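You operate a simulated robot arm through the tools that you are given. There is no shell and no other tool.

You are at the controls of a simulated two-armed robot. One attempt, no reset.

Task
Pick up the carton labelled "Spares" from the shelf under the grey steel bench with one hand, pass it to the other hand and put it on the bench top beside the target board. Set down upright: carton.

The check looks at the end state, three seconds after you hand in, the way a careful person would. Anything else that was tipped, shoved, dropped, spilled or broken makes it a failure.

Robot
Two 7-joint arms with two-finger parallel grippers on one trunk, on a base that moves. Base frame: it is fixed to the floor where the robot stands at the start and does not move with it; the origin is under the middle of the robot, x ahead of it, y to its left, z up. Lengths are in mm, angles in degrees, forces in N, time in s.
The left shoulder is at the start at [50, 165, 855], the right one opposite. With the tool pointing down near the work surface each hand reaches from about 100 to 580 mm from the robot's upright axis, wherever it stands, measured 20 degrees to its own side. Places, roughly: bench top beside the target board (24x32 cm) [-3500, -1860, 860]; carton [750, -2250, 250]. Payload 3.91 kg a hand.
The TCP of each hand is the grasp point between the finger pads, 30 mm short of the fingertips. In the tool frame z runs along the fingers and y along their closing line. Largest opening 110 mm; finger width 20, thickness 10; the body of the gripper, 48 by 112 mm, starts 55 mm behind the TCP.
Orientation is told as [roll, pitch, yaw] about the base's x, y, z axes, in that order, counted from this pose: with the fingers straight down and closing along the base's y, the tool's x points along the base's -x, its y along +y and its z along -z.

Tools
- The arms move only by the tool step_arm. It takes "left_increments", "right_increments" or both (then of equal length, played together; a hand with none holds still); each is a list of rows, each a list of 7 numbers: the opening in per cent of the stroke, from 0 (shut) to 100 (fully open), then the shift along the tool's x, y, z in mm, then the turn, a rotation vector about the tool's x, y, z in degrees. In form: [[hand, tx, ty, tz, ax, ay, az], ...]. A call has 1 to 20 rows; each row is the pose to reach, as a shift and turn from the pose commanded when the call began, along the tool's axes at that moment. Each row takes 0.2 s and may step no farther than 50 mm and 8.6 degrees from the row before; otherwise, or with a gripper value out of range, the whole call is refused. A pose out of reach is approached as far as the arm can. The call stops where the force on the tool passes 40 N (or 10 N more than at its start, if that is more) or the arm is blocked; 0.2 s more then pass. Each finger travels about 45 mm/s and halts on what it meets, pressing with about 28 N; the grip force reading is that of the motor and also rises with nothing between the fingers. The clock runs only during rows and for 0.2 s after the last one: add rows that repeat a pose to give the fingers time. It gives the time, the measured TCP pose, the force on the tool (base axes), the opening and the grip force at its end, in the units of the frame above (readings bear some noise), with the torque about the TCP (base axes, N m) and any sound that the robot's microphone picked up, and new pictures: "pictures" is both (left out), scene, wrist or none (wrist: the cameras of the hands that moved).
- Cameras (640 x 400 px; columns grow to the right, rows downward): "scene" is now at [113.3, 5, 1019.1]; the picture's right is [-0.06, -1.00, 0.00], its down [-0.53, 0.03, -0.85] and it looks along [0.85, -0.05, -0.53] (base axes); focal length 229 px, centre (320, 200). "left" rides on the left gripper at [72, -17, -103] in its tool frame; the picture's right is [0.23, 0.97, 0.00], its down [-0.76, 0.18, -0.62] and it looks along [-0.61, 0.14, 0.78] (tool axes); focal length 222 px, centre (320, 200). "right" rides on the right gripper at [72, 17, -103] in its tool frame; the picture's right is [-0.23, 0.97, 0.00], its down [-0.76, -0.18, -0.62] and it looks along [-0.61, -0.14, 0.78] (tool axes); focal length 222 px, centre (320, 200). There is no depth. A picture from a camera that has moved, and an enlarged one, comes with that camera's place and axes in the base frame and with its lens. The place of the scene camera against the robot may be out by one fixed shift of up to 25 mm in any direction.
- slide_trunk(by): slides the trunk up (or, below 0, down) by that many mm; the arms and the scene camera ride with it, the base frame stays. It gives what a move gives, with no picture.
- roll_base(legs): drives the robot by 1 to 6 legs, each [ahead, left, turn to the left] in mm, mm and degrees, along the robot's own axes; the way and the turn of a leg run together, so that a leg with both is an arc; at most 1500 mm and 180 degrees a leg. The arms and the cameras ride along, it lands a little off, and it stops where it bumps. It gives what a move gives, and a new picture of the scene camera.
- pan_tilt(pan, tilt): turns the head with the scene camera to pan (to the left, within 80 degrees either way) and tilt (down, from -29 to 69), counted from straight ahead of the robot. It gives what a move gives, and a new picture of the scene camera.
- inspect(camera, box): a new picture of the part [left, top, right, bottom] of that camera's present view, enlarged. It takes no simulated time.
- sign_off(): hands the job in; it is judged then, once.

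Nothing tells you exact positions but the pictures and the camera data. Unless the task says otherwise, let go and move clear before handing in.

The tools are called after ">>>" as name(argument=value, ...) on one line, values as JSON. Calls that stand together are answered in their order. step_arm: Moves the arms, as the interface text tells. Its arguments: {"type":"object","properties":{"left_increments":{"type":"array"},"right_increments":{"type":"array"},"pictures":{"type":"string","enum":["both","scene","wrist","none"]}},"required":[]} The other tools are called the same way: slide_trunk (by) moves the trunk up or down; roll_base (legs) drives the base; pan_tilt (pan, tilt) turns the head that bears the scene camera; inspect (camera, box) takes an enlarged picture of a part of a camera's view; sign_off () hands the job in.

At the start:

```text
time_s: 0.0
left_tool_pos: [371.7, 187.8, 546.2]
left_orientation: [0.0, 0.0, 0.0]
left_contact_force: [-0.4, 0.6, 0.2]
left_ft_torque: [0.0, 0.03, 0.01]
left_gripper_width: 110.1
left_grasp_force: 0.1
right_tool_pos: [335.7, -109.1, 455.1]
right_orientation: [0.1, 0.0, 0.0]
right_contact_force: [0.2, 1.1, -0.1]
right_ft_torque: [0.0, -0.01, 0.0]
right_gripper_width: 109.9
right_grasp_force: 0.1
trunk travel left (down, up): [-75.0, 428.0]
robot x, y, heading: [1.4, 1.2, 0.2]
head pan, tilt (commanded): [-3.3, 32.2]
```

scene: 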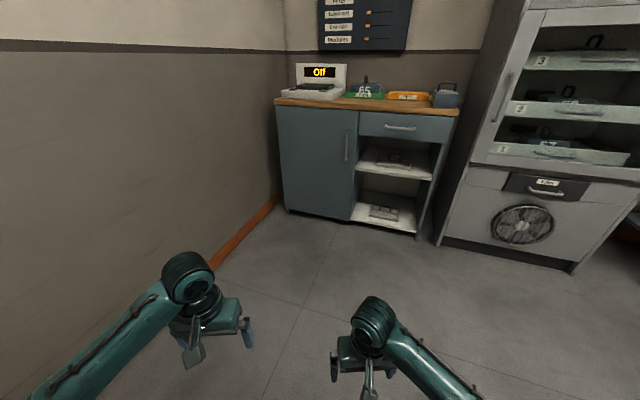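
right: 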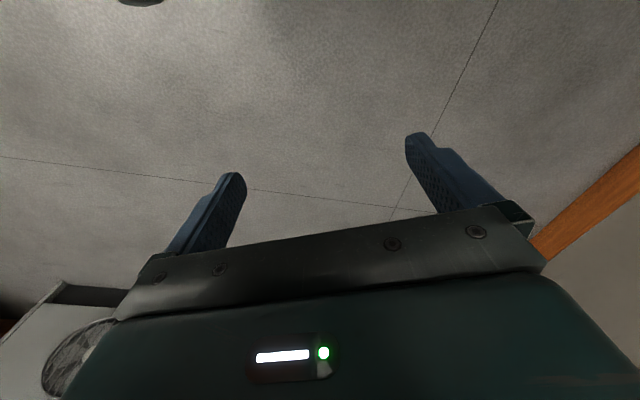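
left: 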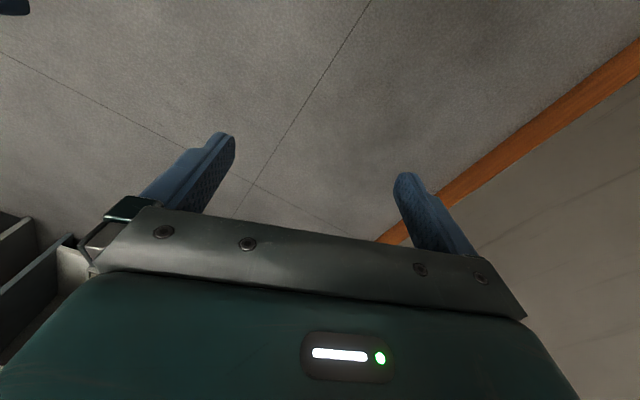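

I see a cabinet with a counter ahead and a fume-type cabinet to the right; the carton should be to my right at about [750, -2250, 250]. I'll look around with the head first.

>>> pan_tilt(pan=-70, tilt=20)

>>> pan_tilt(pan=75, tilt=20)

```text
time_s: 1.4
left_tool_pos: [371.9, 188.9, 544.0]
left_orientation: [-0.1, 0.0, 0.0]
left_contact_force: [0.5, -0.1, 0.5]
left_ft_torque: [0.03, 0.01, 0.0]
left_gripper_width: 110.0
left_grasp_force: 0.0
right_tool_pos: [334.9, -108.1, 456.8]
right_orientation: [-0.1, 0.0, -0.1]
right_contact_force: [0.2, 0.1, 1.1]
right_ft_torque: [0.01, -0.03, 0.0]
right_gripper_width: 110.0
right_grasp_force: 0.0
trunk travel left (down, up): [-75.0, 428.0]
robot x, y, heading: [-2.9, 1.3, -0.1]
head pan, tilt (commanded): [-70.0, 20.0]
camera scene: at [55.8, -77.4, 1038.5], right [-0.94, -0.34, 0.0], down [-0.12, 0.32, -0.94], along [0.32, -0.88, -0.34], focal length 229 px, centre (320, 200)
```

scene: 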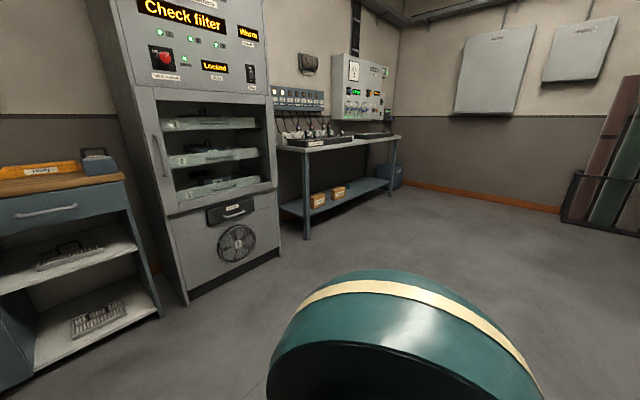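

```text
time_s: 3.7
left_tool_pos: [371.9, 188.7, 544.9]
left_orientation: [0.0, 0.0, 0.0]
left_contact_force: [0.0, -0.3, 0.7]
left_ft_torque: [-0.01, 0.05, 0.03]
left_gripper_width: 110.0
left_grasp_force: 0.1
right_tool_pos: [335.8, -109.2, 456.2]
right_orientation: [0.1, 0.0, -0.1]
right_contact_force: [-0.3, -0.8, -0.9]
right_ft_torque: [0.0, -0.04, 0.03]
right_gripper_width: 109.8
right_grasp_force: 0.0
trunk travel left (down, up): [-75.0, 428.0]
robot x, y, heading: [-0.4, -2.5, 0.1]
head pan, tilt (commanded): [75.0, 20.0]
camera scene: at [48.0, 100.0, 1038.5], right [0.97, -0.26, 0.0], down [-0.09, -0.33, -0.94], along [0.24, 0.91, -0.34], focal length 229 px, centre (320, 200)
```

scene: 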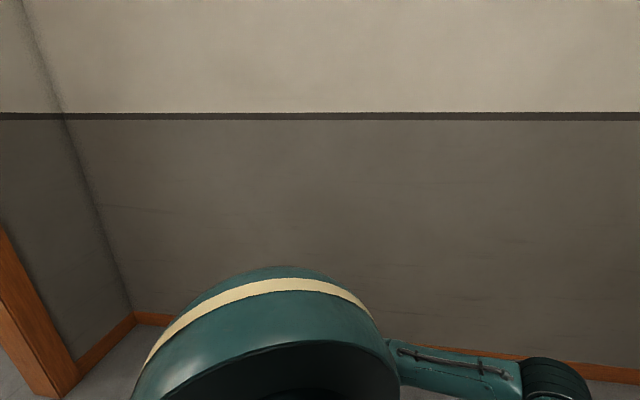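

The steel bench with two cartons on its lower shelf is to the right, beyond the tall cabinet. I'll pan back and zoom in on the cartons and labels.

>>> pan_tilt(pan=-70, tilt=20)

>>> inspect(camera="scene", box=[260, 120, 420, 220])

>>> inspect(camera="scene", box=[290, 170, 370, 220])

```text
time_s: 6.0
left_tool_pos: [371.8, 188.9, 545.1]
left_orientation: [0.0, 0.0, 0.0]
left_contact_force: [-0.3, 0.9, 0.8]
left_ft_torque: [0.04, 0.01, -0.02]
left_gripper_width: 109.9
left_grasp_force: 0.1
right_tool_pos: [335.8, -108.5, 456.8]
right_orientation: [0.1, 0.0, 0.0]
right_contact_force: [0.2, -0.5, 0.4]
right_ft_torque: [0.01, 0.01, 0.01]
right_gripper_width: 110.0
right_grasp_force: 0.0
trunk travel left (down, up): [-75.0, 428.0]
robot x, y, heading: [1.3, 3.5, 0.1]
head pan, tilt (commanded): [-70.0, 20.0]
camera scene: at [55.8, -77.4, 1038.5], right [-0.94, -0.34, 0.0], down [-0.12, 0.32, -0.94], along [0.32, -0.88, -0.34], focal length 229 px, centre (320, 200)
```

scene: 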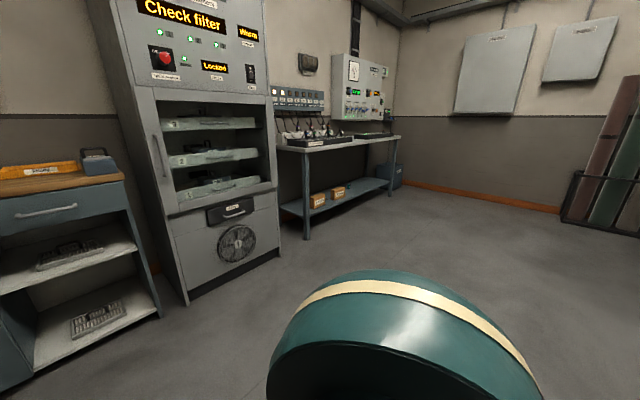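

```text
4.00 times, centred on (340, 170) of scene
camera zoom: at [55.8, -77.4, 1038.5], right [-0.94, -0.34, 0.0], down [-0.12, 0.32, -0.94], along [0.32, -0.88, -0.34], focal length 916 px, centre (240, 320)
```

zoom: 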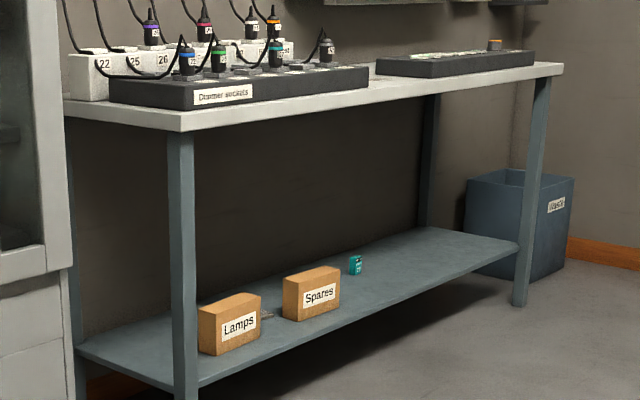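

```text
8.00 times, centred on (330, 195) of scene
camera zoom: at [55.8, -77.4, 1038.5], right [-0.94, -0.34, 0.0], down [-0.12, 0.32, -0.94], along [0.32, -0.88, -0.34], focal length 1831 px, centre (240, 240)
```

zoom: 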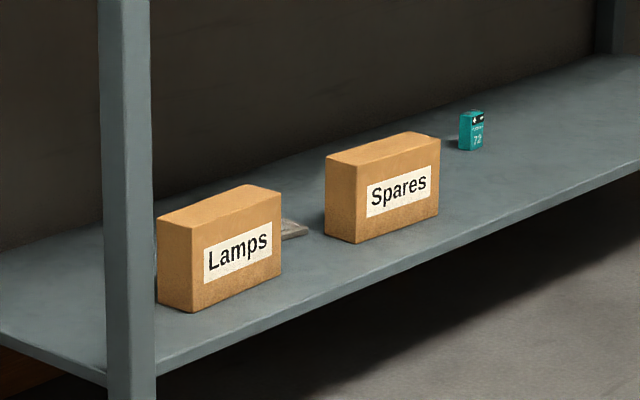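

The "Spares" carton stands on the lower shelf, label to the front, at roughly [690, -2330, 250], and the bench appears turned by about -20° relative to my base frame. I'll drive over to a stand-off pose in front of it and look again.

>>> roll_base(legs=[[0, -1400, 0], [-150, -600, 0], [0, 0, -20]])

>>> pan_tilt(pan=0, tilt=35)

```text
time_s: 24.8
left_tool_pos: [258.9, -1944.0, 545.2]
left_orientation: [0.0, 0.0, -20.2]
left_contact_force: [0.4, 0.4, 0.2]
left_ft_torque: [0.01, 0.0, 0.02]
left_gripper_width: 109.9
left_grasp_force: 0.1
right_tool_pos: [122.5, -2210.0, 455.8]
right_orientation: [0.1, 0.0, -20.1]
right_contact_force: [0.0, -0.1, -0.1]
right_ft_torque: [0.02, -0.02, 0.0]
right_gripper_width: 109.9
right_grasp_force: 0.0
trunk travel left (down, up): [-75.0, 428.0]
robot x, y, heading: [-158.6, -1994.9, -19.9]
head pan, tilt (commanded): [-70.0, 20.0]
camera scene: at [-132.6, -2086.0, 1038.5], right [-1.0, 0.0, 0.0], down [0.0, 0.34, -0.94], along [0.0, -0.94, -0.34], focal length 229 px, centre (320, 200)
```

scene: 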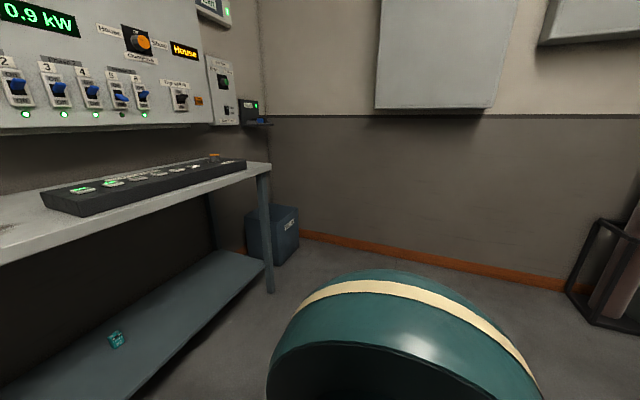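

```text
time_s: 26.2
left_tool_pos: [258.2, -1943.9, 546.1]
left_orientation: [0.0, 0.0, -20.2]
left_contact_force: [0.5, 0.5, 0.1]
left_ft_torque: [0.0, 0.0, 0.01]
left_gripper_width: 110.1
left_grasp_force: 0.0
right_tool_pos: [122.6, -2210.5, 456.4]
right_orientation: [0.0, 0.0, -20.2]
right_contact_force: [1.0, -0.2, -0.3]
right_ft_torque: [0.0, 0.0, -0.02]
right_gripper_width: 110.1
right_grasp_force: 0.0
trunk travel left (down, up): [-75.0, 428.0]
robot x, y, heading: [-150.2, -1992.0, -20.2]
head pan, tilt (commanded): [0.0, 35.0]
camera scene: at [-49.8, -2023.1, 1014.7], right [-0.34, -0.94, 0.0], down [-0.54, 0.2, -0.82], along [0.77, -0.28, -0.57], focal length 229 px, centre (320, 200)
```

scene: 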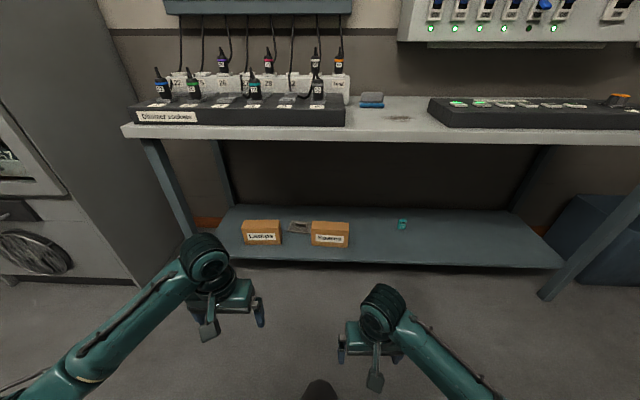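

I'm now facing the bench squarely, with the Spares carton a little right of centre on the shelf. I'll zoom in to measure it.

>>> inspect(camera="scene", box=[220, 195, 380, 295])

>>> inspect(camera="scene", box=[290, 205, 370, 255])

>>> inspect(camera="scene", box=[100, 80, 420, 280])

```text
4.00 times, centred on (300, 245) of scene
camera zoom: at [-49.8, -2023.1, 1014.7], right [-0.34, -0.94, 0.0], down [-0.54, 0.2, -0.82], along [0.77, -0.28, -0.57], focal length 916 px, centre (400, 20)
```

zoom: 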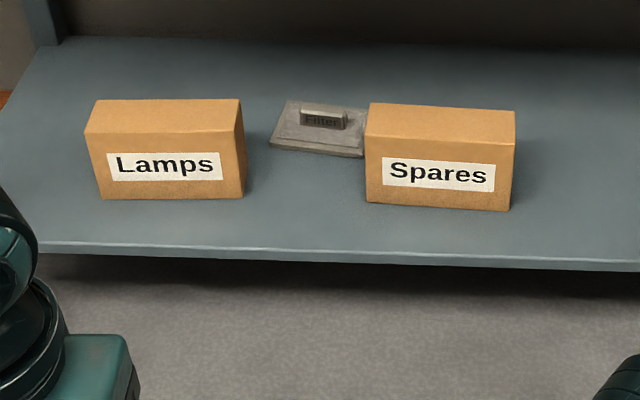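

```text
8.00 times, centred on (330, 230) of scene
camera zoom: at [-49.8, -2023.1, 1014.7], right [-0.34, -0.94, 0.0], down [-0.54, 0.2, -0.82], along [0.77, -0.28, -0.57], focal length 1831 px, centre (240, -40)
```

zoom: 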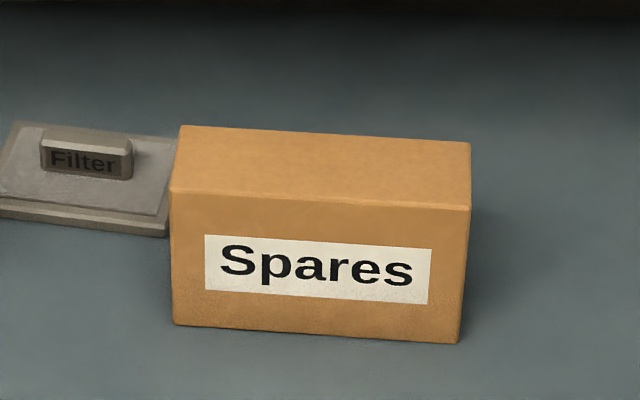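

```text
2.00 times, centred on (260, 180) of scene
camera zoom: at [-49.8, -2023.1, 1014.7], right [-0.34, -0.94, 0.0], down [-0.54, 0.2, -0.82], along [0.77, -0.28, -0.57], focal length 458 px, centre (440, 240)
```

zoom: 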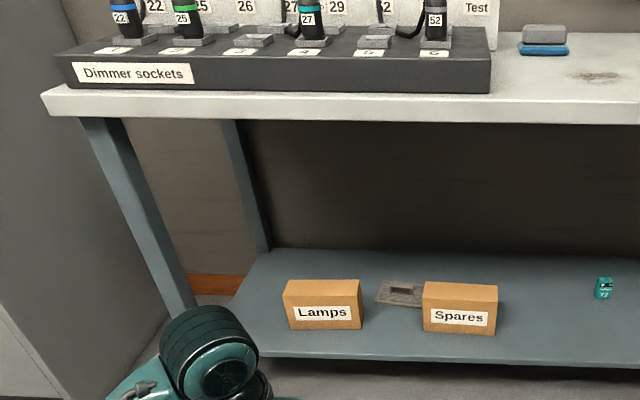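

The carton measures roughly 169 × 56 × 108 mm, its front face ~75 mm behind the shelf edge, and it is turned a few degrees relative to me. I'll look down to see my own base footprint before moving closer.

>>> pan_tilt(pan=0, tilt=69)

```text
time_s: 27.2
left_tool_pos: [259.4, -1943.2, 545.9]
left_orientation: [0.0, 0.0, -20.1]
left_contact_force: [-0.4, 0.5, 0.6]
left_ft_torque: [0.0, 0.01, 0.02]
left_gripper_width: 110.0
left_grasp_force: 0.1
right_tool_pos: [123.4, -2211.0, 456.1]
right_orientation: [0.0, -0.1, -20.1]
right_contact_force: [-0.1, 0.6, -0.7]
right_ft_torque: [-0.01, -0.01, 0.0]
right_gripper_width: 110.1
right_grasp_force: 0.1
trunk travel left (down, up): [-75.0, 428.0]
robot x, y, heading: [-154.0, -1991.9, -20.1]
head pan, tilt (commanded): [0.0, 68.8]
camera scene: at [-79.9, -2012.1, 971.0], right [-0.34, -0.94, 0.0], down [-0.88, 0.32, -0.36], along [0.34, -0.12, -0.93], focal length 229 px, centre (320, 200)
```

scene: 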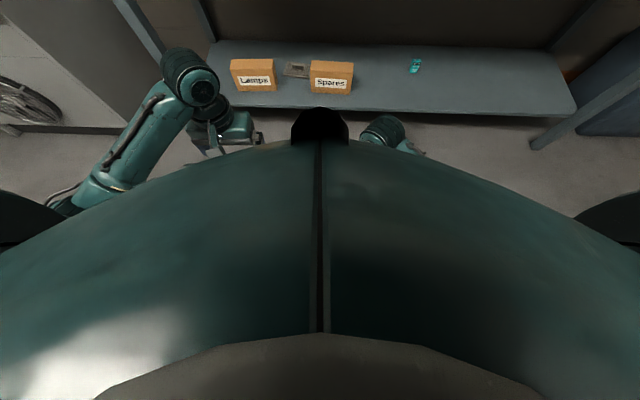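

My chest hides the base, so I'll approach in small stages. First I'll retract the left hand and turn the right hand so its fingers close across the carton's thickness, wrist camera outward.

>>> step_arm(right_increments=[[100, 0, 0, 5, 0, 0, -7.1], [100, 0, 0, 10, 0, 0, -14.2], [100, 0, 0, 15, 0, 0, -21.3], [100, 0, 0, 20, 0, 0, -28.4], [100, 0, 0, 25, 0, 0, -35.5], [100, 0, 0, 30, 0, 0, -42.6], [100, 0, 0, 35, 0, 0, -49.6], [100, 0, 0, 40, 0, 0, -56.7], [100, 0, 0, 45, 0, 0, -63.8], [100, 0, 0, 50, 0, 0, -70.9], [100, 0, 0, 55, 0, 0, -78], [100, 0, 0, 56, 0, 0, -85.1]], left_increments=[[100, 10, 3, 8, 0, 0, 0], [100, 20, 6, 16, 0, 0, 0], [100, 30, 9, 24, 0, 0, 0], [100, 40, 12, 32, 0, 0, 0], [100, 50, 15, 40, 0, 0, 0], [100, 60, 18, 48, 0, 0, 0], [100, 70, 21, 56, 0, 0, 0], [100, 80, 24, 64, 0, 0, 0], [100, 90, 27, 72, 0, 0, 0], [100, 100, 30, 80, 0, 0, 0], [100, 110, 32, 90, 0, 0, 0], [100, 117, 34, 96, 0, 0, 0]], pictures="both")

>>> pan_tilt(pan=0, tilt=40)

```text
time_s: 28.7
left_tool_pos: [205.6, -1904.9, 494.0]
left_orientation: [0.0, 0.1, -20.0]
left_contact_force: [-1.0, -0.4, -0.4]
left_ft_torque: [0.02, 0.0, 0.01]
left_gripper_width: 110.4
left_grasp_force: 0.0
right_tool_pos: [133.2, -2208.6, 430.8]
right_orientation: [-0.3, -2.0, 24.1]
right_contact_force: [8.4, 0.2, 1.7]
right_ft_torque: [0.05, 0.2, -0.53]
right_gripper_width: 108.0
right_grasp_force: 0.1
trunk travel left (down, up): [-75.0, 428.0]
robot x, y, heading: [-153.2, -1992.2, -19.9]
head pan, tilt (commanded): [0.0, 68.8]
stopped in row 7 (right hand): the force on the tool passed its limit at 47 N (the readings are from after the stop); the commanded pose is now the measured one
camera scene: at [-79.7, -2012.1, 970.8], right [-0.34, -0.94, 0.0], down [-0.88, 0.32, -0.36], along [0.34, -0.12, -0.93], focal length 229 px, centre (320, 200)
camera right: at [56.6, -2225.9, 529.8], right [-0.19, 0.98, 0.0], down [0.75, 0.14, 0.65], along [0.64, 0.13, -0.76], focal length 222 px, centre (320, 200)
camera left: at [133.0, -1896.2, 596.9], right [0.12, 0.99, 0.0], down [0.78, -0.09, 0.62], along [0.62, -0.07, -0.78], focal length 222 px, centre (320, 200)
```

scene: 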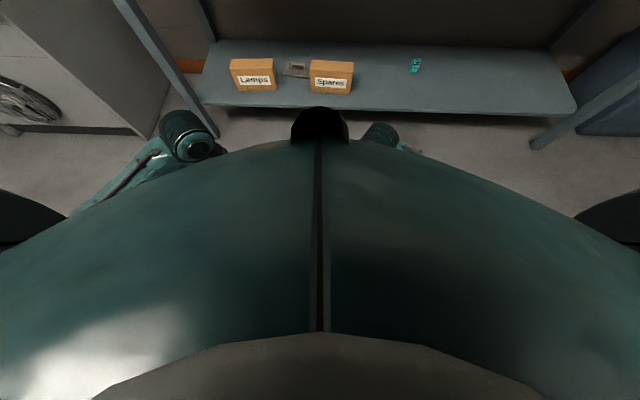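
right: 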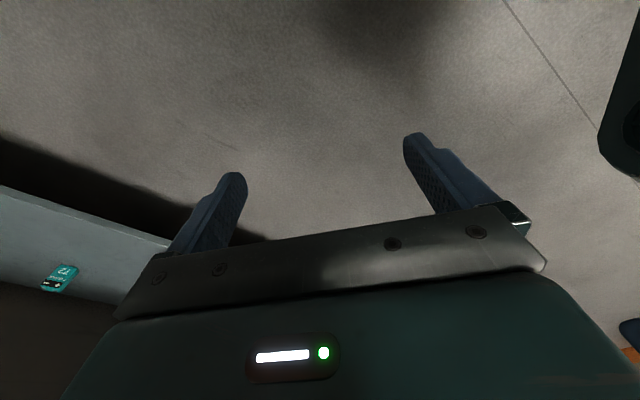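
left: 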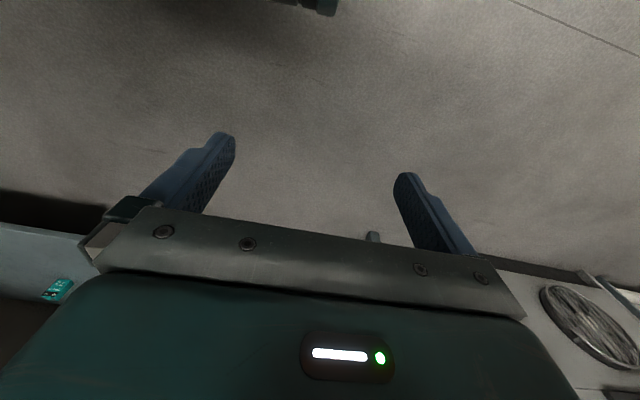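

```text
time_s: 29.6
left_tool_pos: [205.8, -1903.2, 492.4]
left_orientation: [0.1, 0.1, -20.1]
left_contact_force: [0.4, -0.7, 0.6]
left_ft_torque: [-0.03, 0.02, -0.05]
left_gripper_width: 110.1
left_grasp_force: 0.2
right_tool_pos: [130.4, -2210.2, 430.0]
right_orientation: [-0.2, -1.7, 24.3]
right_contact_force: [18.3, -0.7, 3.8]
right_ft_torque: [0.21, 0.41, -1.03]
right_gripper_width: 105.7
right_grasp_force: 0.1
trunk travel left (down, up): [-75.0, 428.0]
robot x, y, heading: [-156.5, -1993.4, -20.0]
head pan, tilt (commanded): [0.0, 40.0]
camera scene: at [-52.4, -2022.0, 1007.0], right [-0.34, -0.94, 0.0], down [-0.6, 0.22, -0.77], along [0.72, -0.26, -0.64], focal length 229 px, centre (320, 200)
```

scene: 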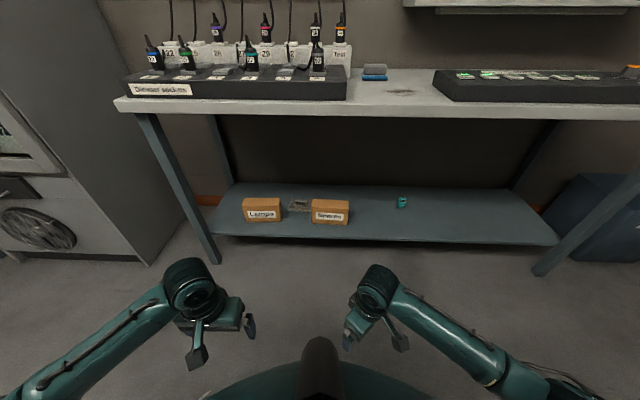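

The right hand's rear finger touched something just behind it (a part of my own body, about [305, -56, 420] in the robot frame). I'll look closer before moving on.

>>> inspect(camera="scene", box=[240, 250, 480, 400])

>>> inspect(camera="right", box=[320, 0, 640, 200])

>>> inspect(camera="left", box=[160, 0, 480, 200])

```text
2.67 times, centred on (360, 325) of scene
camera zoom: at [-52.4, -2022.0, 1007.0], right [-0.34, -0.94, 0.0], down [-0.6, 0.22, -0.77], along [0.72, -0.26, -0.64], focal length 610 px, centre (213, -133)
```

zoom: 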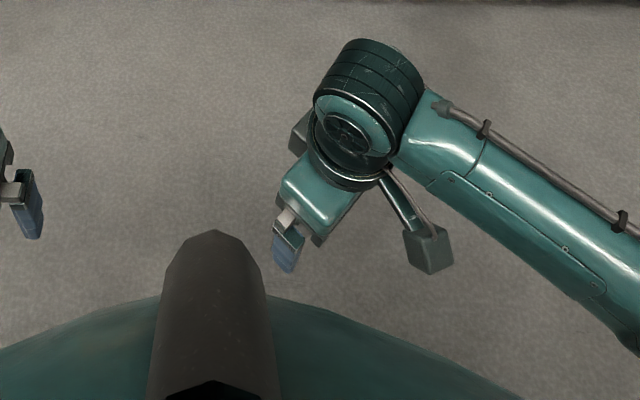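

```text
2.00 times, centred on (480, 100) of right
camera zoom: at [56.0, -2225.9, 529.7], right [-0.19, 0.98, 0.0], down [0.75, 0.15, 0.65], along [0.64, 0.13, -0.76], focal length 444 px, centre (0, 400)
```

zoom: 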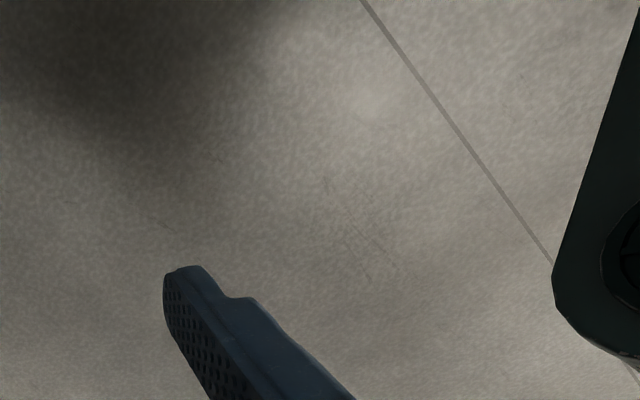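

```text
2.00 times, centred on (320, 100) of left
camera zoom: at [132.8, -1896.2, 597.1], right [0.12, 0.99, 0.0], down [0.78, -0.09, 0.62], along [0.62, -0.08, -0.78], focal length 444 px, centre (320, 400)
```

zoom: 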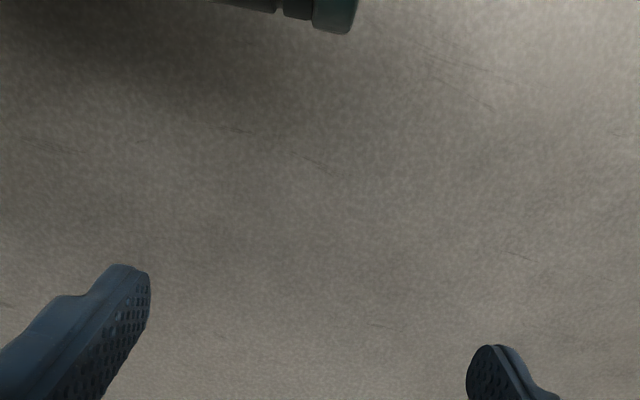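

The rear finger met my own base front (about 290 mm ahead of my axis, below z≈450), so hands must stay well forward of that when low. I'll move the right hand forward, straighten it, and then finish the turn.

>>> step_arm(right_increments=[[100, -22, -21, 0, 0, 0.6, 0], [100, -43, -42, 0, 0, 1.2, 0], [100, -65, -63, 0, 0, 1.7, 0], [100, -65, -63, 0, 0, 1.7, 0]], left_increments=[[100, 0, 10, -5, 0, 0, 0], [100, 10, 20, -10, 0, 0, 0], [100, 20, 30, -15, 0, 0, 0], [100, 20, 30, -15, 0, 0, 0]], pictures="none")

```text
time_s: 30.6
left_tool_pos: [196.8, -1869.0, 509.4]
left_orientation: [0.0, 0.0, -20.1]
left_contact_force: [0.9, 0.3, -0.4]
left_ft_torque: [-0.01, 0.0, 0.0]
left_gripper_width: 110.2
left_grasp_force: 0.1
right_tool_pos: [215.7, -2237.8, 431.8]
right_orientation: [-0.1, 0.1, 24.4]
right_contact_force: [0.7, 0.0, -0.4]
right_ft_torque: [0.02, -0.02, -0.02]
right_gripper_width: 110.1
right_grasp_force: 0.1
trunk travel left (down, up): [-75.0, 428.0]
robot x, y, heading: [-155.4, -1990.8, -20.1]
head pan, tilt (commanded): [0.0, 40.0]
```

Contact is gone. I'll finish the right hand's yaw to 65° and check its camera.

>>> step_arm(right_increments=[[100, 0, 0, 0, 0, 0, -8.1], [100, 0, 0, 0, 0, 0, -16.2], [100, 0, 0, 0, 0, 0, -24.3], [100, 0, 0, 0, 0, 0, -32.4], [100, 0, 0, 0, 0, 0, -40.6], [100, 0, 0, 0, 0, 0, -40.6]], pictures="both")

```text
time_s: 32.0
left_tool_pos: [198.4, -1868.7, 509.5]
left_orientation: [0.0, 0.0, -20.2]
left_contact_force: [0.9, -0.2, -0.1]
left_ft_torque: [-0.01, 0.0, 0.0]
left_gripper_width: 110.1
left_grasp_force: 0.1
right_tool_pos: [216.7, -2239.0, 430.7]
right_orientation: [-0.1, 0.1, 65.1]
right_contact_force: [-0.3, 0.2, -0.4]
right_ft_torque: [0.0, -0.01, -0.02]
right_gripper_width: 110.0
right_grasp_force: 0.0
trunk travel left (down, up): [-75.0, 428.0]
robot x, y, heading: [-155.4, -1996.0, -20.2]
head pan, tilt (commanded): [0.0, 40.0]
camera scene: at [-52.6, -2022.0, 1007.1], right [-0.34, -0.94, 0.0], down [-0.6, 0.22, -0.77], along [0.72, -0.26, -0.64], focal length 229 px, centre (320, 200)
camera right: at [170.2, -2299.1, 533.9], right [-0.79, 0.62, 0.0], down [0.48, 0.62, 0.62], along [0.38, 0.49, -0.78], focal length 222 px, centre (320, 200)
```

scene: 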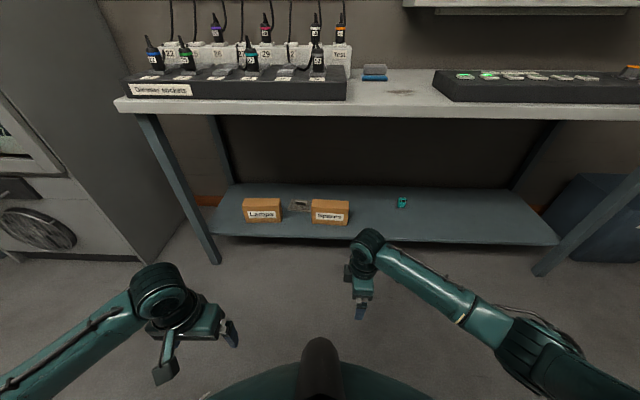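
right: 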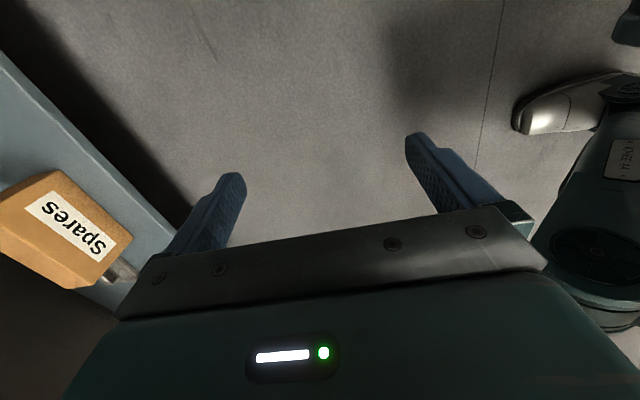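

The right hand is in its grasp orientation and its camera sees the carton. I'll zoom in with both cameras to triangulate.

>>> inspect(camera="right", box=[0, 150, 160, 300])

>>> inspect(camera="scene", box=[290, 180, 370, 230])

>>> inspect(camera="scene", box=[320, 220, 400, 340])

```text
2.67 times, centred on (80, 225) of right
camera zoom: at [170.2, -2299.1, 533.9], right [-0.79, 0.62, 0.0], down [0.48, 0.62, 0.62], along [0.38, 0.49, -0.78], focal length 592 px, centre (960, 133)
```

zoom: 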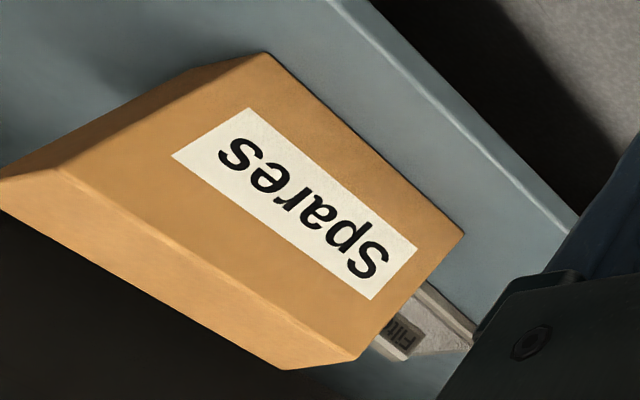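

```text
8.00 times, centred on (330, 205) of scene
camera zoom: at [-52.6, -2022.0, 1007.1], right [-0.34, -0.94, 0.0], down [-0.6, 0.22, -0.77], along [0.72, -0.26, -0.64], focal length 1831 px, centre (240, 160)
```

zoom: 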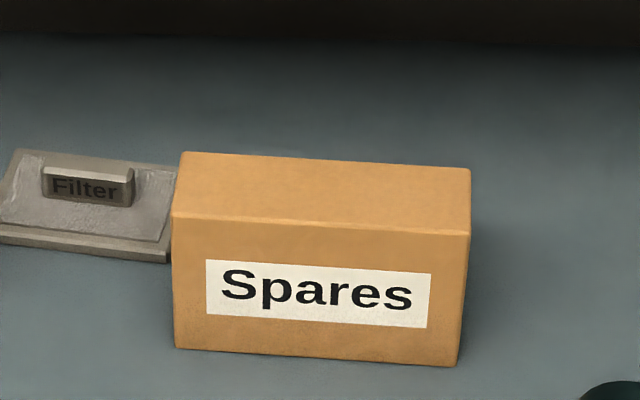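

```text
3.33 times, centred on (360, 280) of scene
camera zoom: at [-52.6, -2022.0, 1007.1], right [-0.34, -0.94, 0.0], down [-0.6, 0.22, -0.77], along [0.72, -0.26, -0.64], focal length 763 px, centre (187, -67)
```

zoom: 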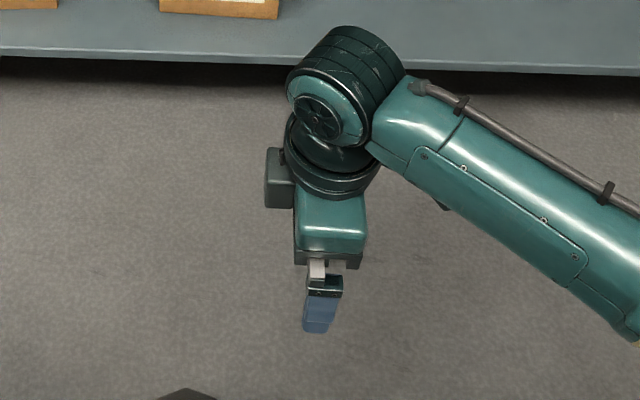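

The cameras disagree by some 30 mm (the scene camera's unknown shift), so I'll refine close up. First I'll test in free space how far forward the right hand reaches at grasp height (z≈285).

>>> step_arm(right_increments=[[100, 0, 0, 48, 0, 0, 0], [100, 0, 0, 96, 0, 0, 0], [100, 0, 0, 145, 0, 0, 0], [100, 0, -30, 145, 0, 0, 0], [100, 0, -60, 145, 0, 0, 0], [100, 0, -90, 145, 0, 0, 0], [100, 0, -90, 145, 0, 0, 0]], pictures="scene")

```text
time_s: 33.6
left_tool_pos: [196.9, -1868.3, 509.3]
left_orientation: [0.1, 0.0, -20.1]
left_contact_force: [0.0, 0.0, 0.7]
left_ft_torque: [0.01, 0.04, -0.01]
left_gripper_width: 110.0
left_grasp_force: 0.1
right_tool_pos: [293.1, -2276.1, 290.2]
right_orientation: [-0.2, 0.1, 65.1]
right_contact_force: [0.3, -0.5, 0.2]
right_ft_torque: [0.03, -0.02, -0.02]
right_gripper_width: 110.3
right_grasp_force: 0.0
right hand out of reach, approached as far as the arm can: row 6, 7
trunk travel left (down, up): [-75.0, 428.0]
robot x, y, heading: [-154.8, -1990.2, -20.1]
head pan, tilt (commanded): [0.0, 40.0]
camera scene: at [-52.7, -2022.0, 1007.1], right [-0.34, -0.94, 0.0], down [-0.6, 0.22, -0.77], along [0.72, -0.26, -0.64], focal length 229 px, centre (320, 200)
```

scene: 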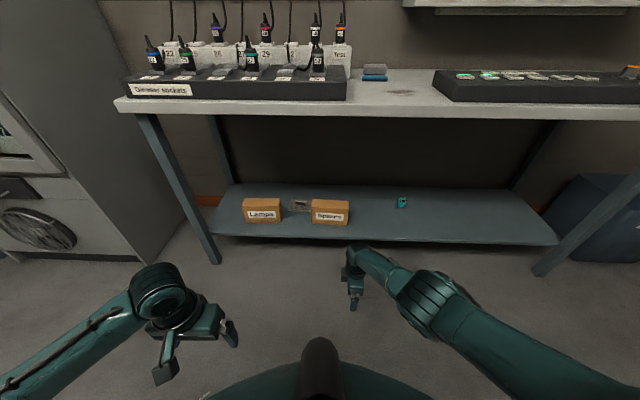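

The right hand reaches about 519 mm ahead at grasp height, so I want the carton about 470 mm ahead of my axis. I'll raise and pull back the hand, then drive part of the way.

>>> step_arm(right_increments=[[100, 0, 25, -40, 0, 0, 0], [100, 0, 50, -80, 0, 0, 0], [100, 0, 70, -115, 0, 0, 0], [100, 0, 70, -115, 0, 0, 0]], pictures="none")

>>> roll_base(legs=[[280, 40, 0], [0, 0, -2]])

>>> inspect(camera="right", box=[0, 0, 640, 400])

```text
time_s: 34.6
left_tool_pos: [197.5, -1868.9, 509.7]
left_orientation: [0.0, 0.0, -20.1]
left_contact_force: [-0.6, -0.9, -0.4]
left_ft_torque: [0.0, -0.02, -0.02]
left_gripper_width: 109.9
left_grasp_force: 0.0
right_tool_pos: [229.1, -2248.5, 403.2]
right_orientation: [-0.2, 0.2, 64.9]
right_contact_force: [-0.3, 0.1, -0.9]
right_ft_torque: [0.03, -0.02, -0.01]
right_gripper_width: 110.2
right_grasp_force: 0.1
trunk travel left (down, up): [-75.0, 428.0]
robot x, y, heading: [-152.9, -1994.6, -20.1]
head pan, tilt (commanded): [0.0, 40.0]
```

```text
time_s: 37.0
left_tool_pos: [479.3, -1940.7, 508.6]
left_orientation: [-0.1, 0.0, -22.2]
left_contact_force: [0.8, -0.8, -0.5]
left_ft_torque: [-0.03, -0.01, 0.0]
left_gripper_width: 109.9
left_grasp_force: 0.0
right_tool_pos: [497.4, -2320.3, 402.4]
right_orientation: [-0.1, 0.2, 62.9]
right_contact_force: [-0.1, 0.9, -0.2]
right_ft_torque: [0.01, -0.02, 0.0]
right_gripper_width: 110.0
right_grasp_force: 0.2
trunk travel left (down, up): [-75.0, 428.0]
robot x, y, heading: [123.7, -2057.9, -22.3]
head pan, tilt (commanded): [0.0, 40.0]
camera scene: at [223.6, -2085.2, 1007.1], right [-0.38, -0.93, 0.0], down [-0.6, 0.24, -0.77], along [0.71, -0.29, -0.64], focal length 229 px, centre (320, 200)
```

scene: 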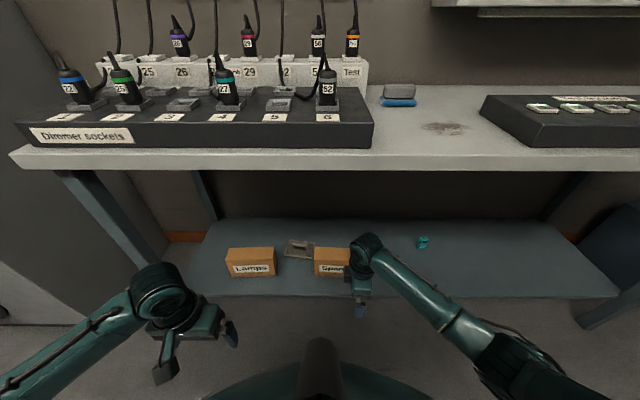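

```text
1.00 times, centred on (320, 200) of right (not enlarged: the box is as wide or as high as the picture)
camera zoom: at [449.4, -2378.8, 505.2], right [-0.76, 0.65, 0.0], down [0.5, 0.6, 0.62], along [0.4, 0.47, -0.78], focal length 222 px, centre (320, 200)
```

zoom: 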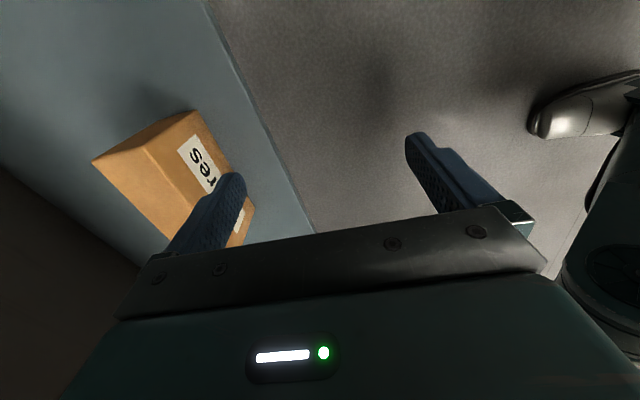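

I'm closer now, with the carton just beyond the right gripper. I'll take a stereo pair with the right wrist camera: zoom now, then shift the hand sideways and zoom again.

>>> inspect(camera="right", box=[80, 90, 272, 210])

>>> step_arm(right_increments=[[100, 40, 0, 0, 0, 0, 0], [100, 80, 0, 0, 0, 0, 0], [100, 120, 0, 0, 0, 0, 0], [100, 120, 0, 0, 0, 0, 0], [100, 120, 0, 0, 0, 0, 0]], pictures="both")

>>> inspect(camera="scene", box=[220, 220, 380, 320])

```text
3.33 times, centred on (176, 150) of right
camera zoom: at [449.4, -2378.8, 505.2], right [-0.76, 0.65, 0.0], down [0.5, 0.6, 0.62], along [0.4, 0.47, -0.78], focal length 740 px, centre (800, 367)
```

zoom: 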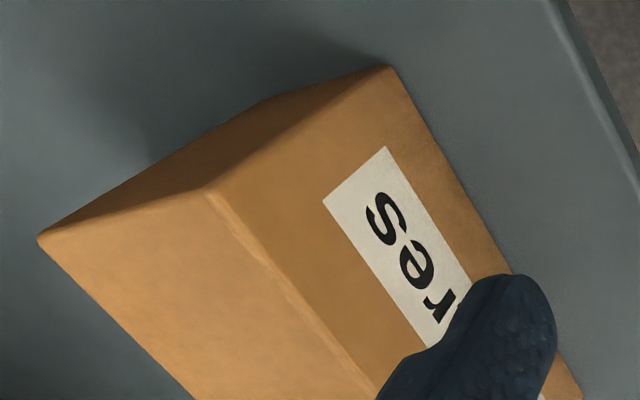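

```text
time_s: 38.2
left_tool_pos: [479.5, -1941.1, 509.6]
left_orientation: [-0.1, 0.0, -22.2]
left_contact_force: [-1.1, 0.5, 0.7]
left_ft_torque: [-0.01, 0.0, -0.03]
left_gripper_width: 110.1
left_grasp_force: 0.0
right_tool_pos: [443.2, -2428.7, 403.9]
right_orientation: [-0.1, 0.1, 62.9]
right_contact_force: [-0.8, 0.5, 0.4]
right_ft_torque: [-0.01, -0.01, -0.01]
right_gripper_width: 110.1
right_grasp_force: 0.0
trunk travel left (down, up): [-75.0, 428.0]
robot x, y, heading: [124.0, -2051.2, -22.2]
head pan, tilt (commanded): [0.0, 40.0]
camera scene: at [223.6, -2085.3, 1007.1], right [-0.38, -0.93, 0.0], down [-0.6, 0.24, -0.77], along [0.71, -0.29, -0.64], focal length 229 px, centre (320, 200)
camera right: at [395.3, -2485.9, 505.1], right [-0.76, 0.65, 0.0], down [0.5, 0.6, 0.62], along [0.4, 0.47, -0.78], focal length 222 px, centre (320, 200)
```

scene: 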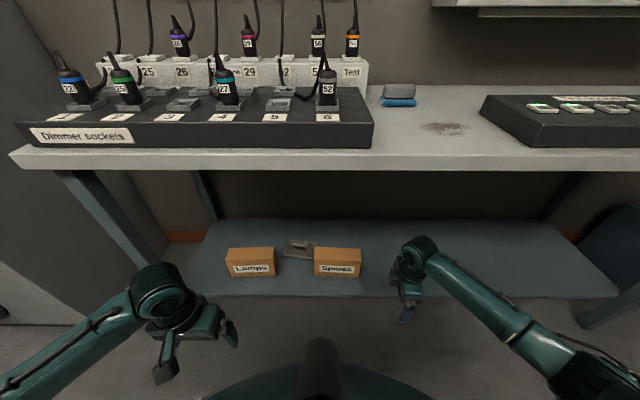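
right: 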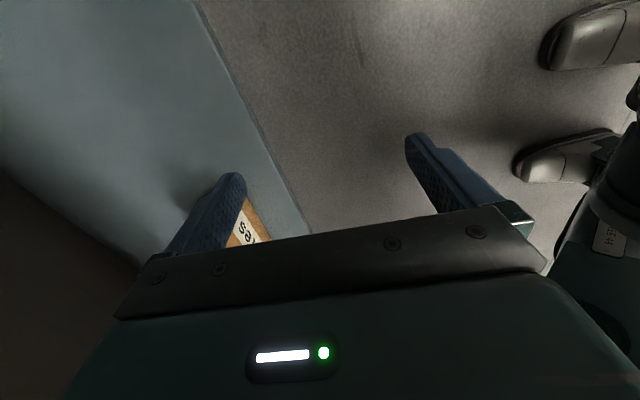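

```text
4.00 times, centred on (300, 270) of scene
camera zoom: at [223.6, -2085.3, 1007.1], right [-0.38, -0.93, 0.0], down [-0.6, 0.24, -0.77], along [0.71, -0.29, -0.64], focal length 916 px, centre (400, -80)
```

zoom: 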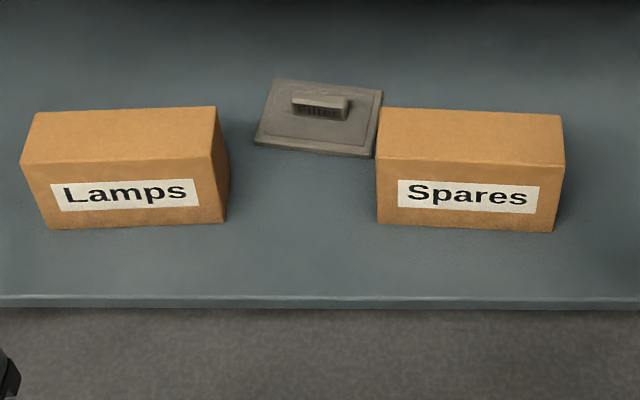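

Stereo from two wrist views agrees well: carton right-front corner ≈ [622, -2414], bottom z≈219, top z≈325, size ≈167 × 54 × 106, normal heading ≈ -26°, centre ≈ [684, -2351]. I'll drive the remaining 160 mm in.

>>> roll_base(legs=[[158, 7, 0]])

>>> inspect(camera="right", box=[0, 0, 640, 400])

```text
time_s: 39.6
left_tool_pos: [628.1, -1994.5, 509.4]
left_orientation: [0.0, 0.0, -22.1]
left_contact_force: [0.4, 0.6, 0.3]
left_ft_torque: [-0.01, 0.0, 0.03]
left_gripper_width: 110.1
left_grasp_force: 0.0
right_tool_pos: [591.9, -2479.9, 402.5]
right_orientation: [-0.1, 0.1, 62.9]
right_contact_force: [0.4, -0.2, -0.1]
right_ft_torque: [0.0, -0.01, -0.02]
right_gripper_width: 110.0
right_grasp_force: 0.1
trunk travel left (down, up): [-75.0, 428.0]
robot x, y, heading: [275.6, -2109.3, -22.1]
head pan, tilt (commanded): [0.0, 40.0]
camera scene: at [372.2, -2138.2, 1007.1], right [-0.38, -0.93, 0.0], down [-0.6, 0.24, -0.77], along [0.71, -0.29, -0.64], focal length 229 px, centre (320, 200)
```

scene: 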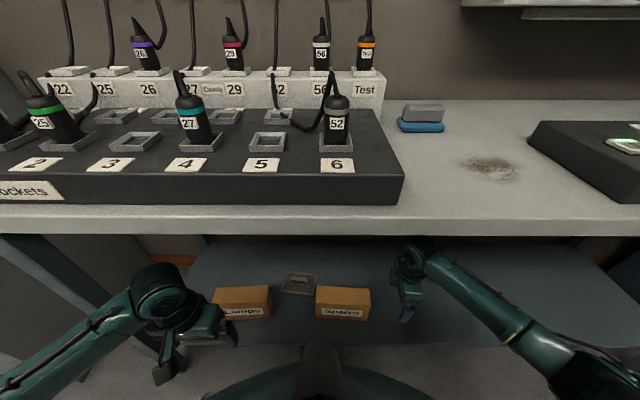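

```text
1.00 times, centred on (320, 200) of right (not enlarged: the box is as wide or as high as the picture)
camera zoom: at [544.3, -2538.5, 505.1], right [-0.76, 0.65, 0.0], down [0.5, 0.6, 0.62], along [0.4, 0.47, -0.78], focal length 222 px, centre (320, 200)
```

zoom: 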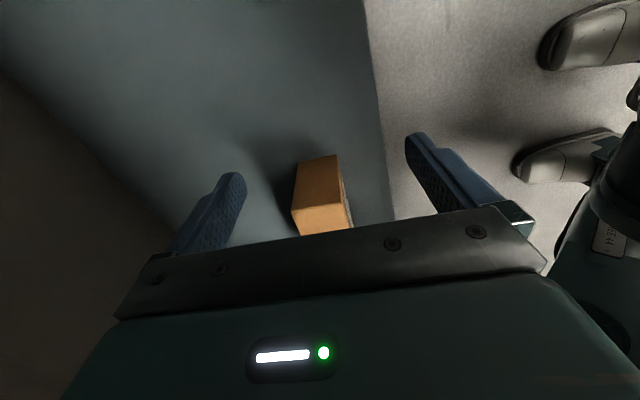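

I'm in position and the carton's right end shows between the fingers. I'll zoom to verify its position relative to the hand.

>>> inspect(camera="right", box=[260, 140, 388, 240])

```text
4.00 times, centred on (324, 190) of right
camera zoom: at [544.3, -2538.5, 505.1], right [-0.76, 0.65, 0.0], down [0.5, 0.6, 0.62], along [0.4, 0.47, -0.78], focal length 888 px, centre (304, 240)
```

zoom: 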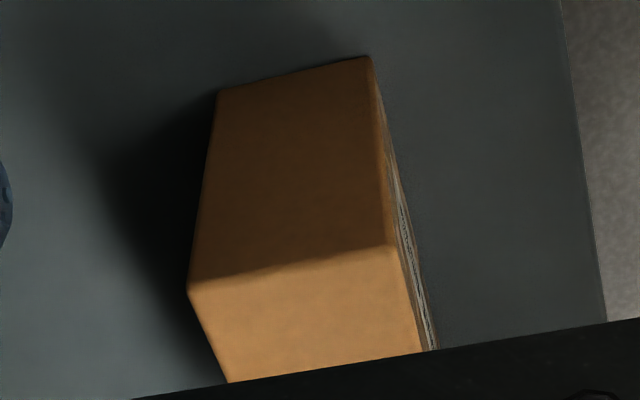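

The close view confirms it: right-front top corner ≈ [623, -2412], so my grasp point (40 mm right of centre) is ≈ [666, -2385]. I'll move over it at the present height and adjust yaw.

>>> step_arm(right_increments=[[100, -30, -6, 0, 0, 0, -0.4], [100, -60, -12, 0, 0, 0, -0.8], [100, -90, -18, 0, 0, 0, -1.2], [100, -119, -23, 0, 0, 0, -1.6], [100, -119, -23, 0, 0, 0, -1.6]], pictures="both")

```text
time_s: 40.8
left_tool_pos: [628.1, -1994.5, 509.0]
left_orientation: [0.0, 0.0, -22.1]
left_contact_force: [-0.4, 1.0, 0.2]
left_ft_torque: [0.0, 0.0, -0.01]
left_gripper_width: 110.3
left_grasp_force: 0.0
right_tool_pos: [666.1, -2384.8, 404.4]
right_orientation: [0.0, 0.2, 64.4]
right_contact_force: [0.0, -0.6, 0.4]
right_ft_torque: [-0.02, 0.0, -0.01]
right_gripper_width: 110.1
right_grasp_force: 0.0
trunk travel left (down, up): [-75.0, 428.0]
robot x, y, heading: [272.2, -2102.3, -21.9]
head pan, tilt (commanded): [0.0, 40.0]
camera scene: at [372.3, -2138.2, 1007.1], right [-0.38, -0.93, 0.0], down [-0.6, 0.24, -0.77], along [0.71, -0.29, -0.64], focal length 229 px, centre (320, 200)
camera right: at [620.7, -2443.6, 505.8], right [-0.78, 0.62, 0.0], down [0.49, 0.61, 0.62], along [0.39, 0.48, -0.78], focal length 222 px, centre (320, 200)
```

scene: 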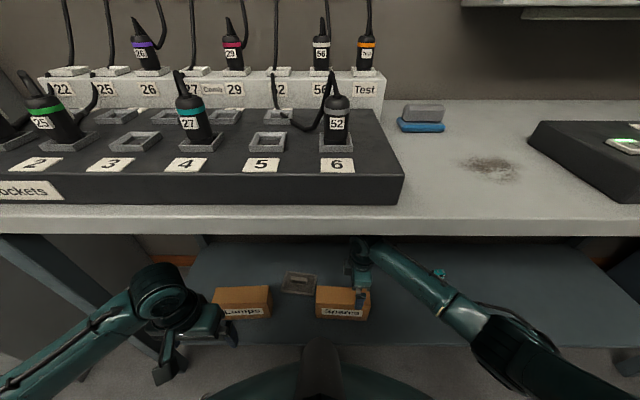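
right: 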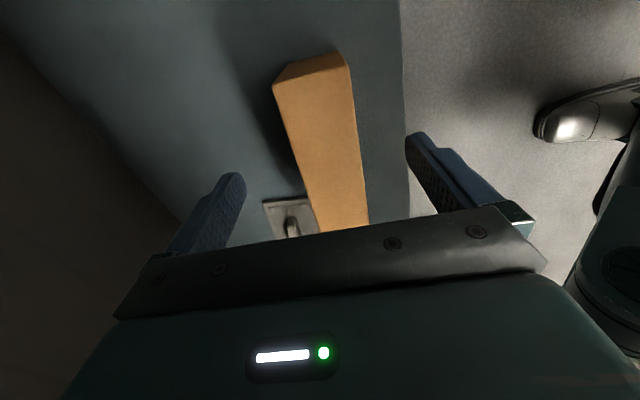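

The hand is over the carton with the fingers straddling it. I'll descend partway, checking forces.

>>> step_arm(right_increments=[[100, 0, 0, 20, 0, 0, 0], [100, 0, 0, 40, 0, 0, 0], [100, 0, 0, 60, 0, 0, 0], [100, 0, 0, 60, 0, 0, 0]], pictures="wrist")

```text
time_s: 41.8
left_tool_pos: [629.1, -1992.8, 508.8]
left_orientation: [-0.1, 0.0, -22.1]
left_contact_force: [1.1, -0.2, 1.1]
left_ft_torque: [0.0, 0.01, 0.0]
left_gripper_width: 110.1
left_grasp_force: 0.1
right_tool_pos: [667.0, -2384.5, 343.3]
right_orientation: [-0.1, 0.2, 64.6]
right_contact_force: [-0.8, 0.1, 0.0]
right_ft_torque: [-0.02, -0.01, 0.03]
right_gripper_width: 109.8
right_grasp_force: 0.1
trunk travel left (down, up): [-75.0, 428.0]
robot x, y, heading: [271.2, -2105.1, -21.6]
head pan, tilt (commanded): [0.0, 40.0]
camera right: at [620.2, -2444.4, 445.5], right [-0.78, 0.62, 0.0], down [0.49, 0.61, 0.62], along [0.39, 0.48, -0.78], focal length 222 px, centre (320, 200)
```

right: 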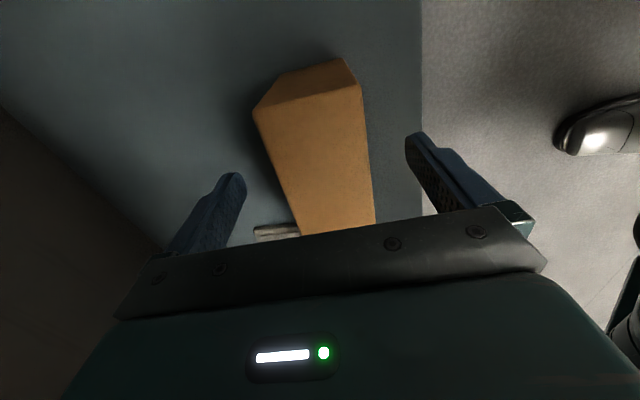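

Well centred (about 2 mm off). I'll descend to grasp height, then close.

>>> step_arm(right_increments=[[100, 0, 2, 20, 0, 0, 0], [100, 0, 2, 40, 0, 0, 0], [100, 0, 2, 58, 0, 0, 0], [100, 0, 2, 58, 0, 0, 0]], pictures="wrist")

```text
time_s: 42.8
left_tool_pos: [627.2, -1994.3, 509.5]
left_orientation: [0.0, 0.0, -22.2]
left_contact_force: [0.9, -0.8, -0.3]
left_ft_torque: [0.01, -0.02, 0.02]
left_gripper_width: 110.1
left_grasp_force: 0.0
right_tool_pos: [664.6, -2384.3, 284.7]
right_orientation: [-0.1, 0.1, 64.6]
right_contact_force: [-0.2, -0.2, 0.1]
right_ft_torque: [0.01, -0.04, 0.0]
right_gripper_width: 110.1
right_grasp_force: 0.0
trunk travel left (down, up): [-75.0, 428.0]
robot x, y, heading: [273.0, -2105.9, -22.2]
head pan, tilt (commanded): [0.0, 40.0]
camera right: at [619.2, -2443.3, 386.5], right [-0.78, 0.62, 0.0], down [0.49, 0.61, 0.62], along [0.39, 0.48, -0.78], focal length 222 px, centre (320, 200)
```

right: 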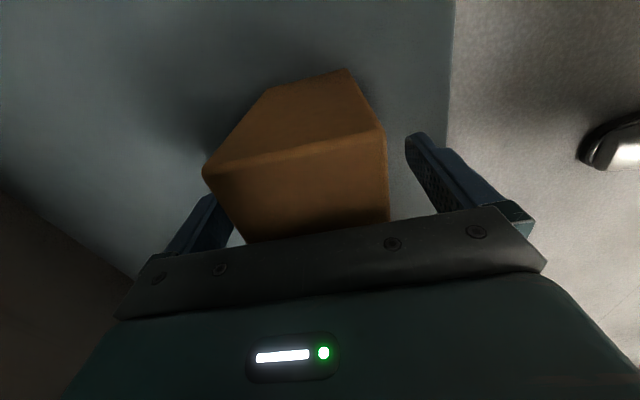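

No contact and the carton sits between the fingers. Closing the right gripper.

>>> step_arm(right_increments=[[0, 0, 0, 0, 0, 0, 0], [0, 0, 0, 0, 0, 0, 0], [0, 0, 0, 0, 0, 0, 0], [0, 0, 0, 0, 0, 0, 0], [0, 0, 0, 0, 0, 0, 0], [0, 0, 0, 0, 0, 0, 0]], pictures="wrist")

```text
time_s: 44.2
left_tool_pos: [626.9, -1994.4, 509.5]
left_orientation: [-0.1, 0.0, -22.1]
left_contact_force: [-0.1, 0.1, 0.4]
left_ft_torque: [0.0, -0.01, 0.06]
left_gripper_width: 109.9
left_grasp_force: 0.0
right_tool_pos: [665.7, -2384.1, 284.3]
right_orientation: [-0.1, 0.1, 64.6]
right_contact_force: [-0.8, 0.3, 0.9]
right_ft_torque: [0.07, 0.16, 0.06]
right_gripper_width: 58.1
right_grasp_force: 28.2
trunk travel left (down, up): [-75.0, 428.0]
robot x, y, heading: [275.7, -2107.5, -22.0]
head pan, tilt (commanded): [0.0, 40.0]
camera right: at [619.1, -2443.3, 386.8], right [-0.78, 0.62, 0.0], down [0.49, 0.61, 0.62], along [0.39, 0.48, -0.78], focal length 222 px, centre (320, 200)
```

right: 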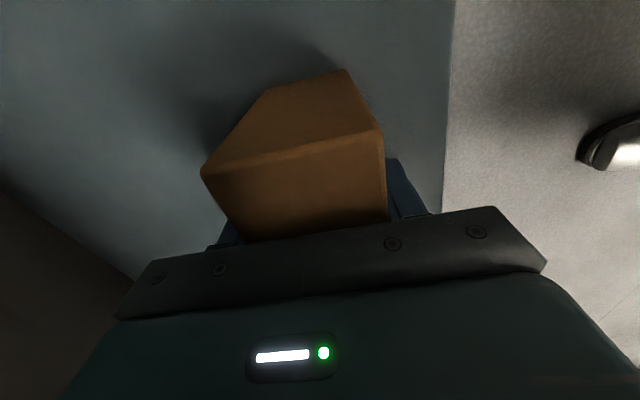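

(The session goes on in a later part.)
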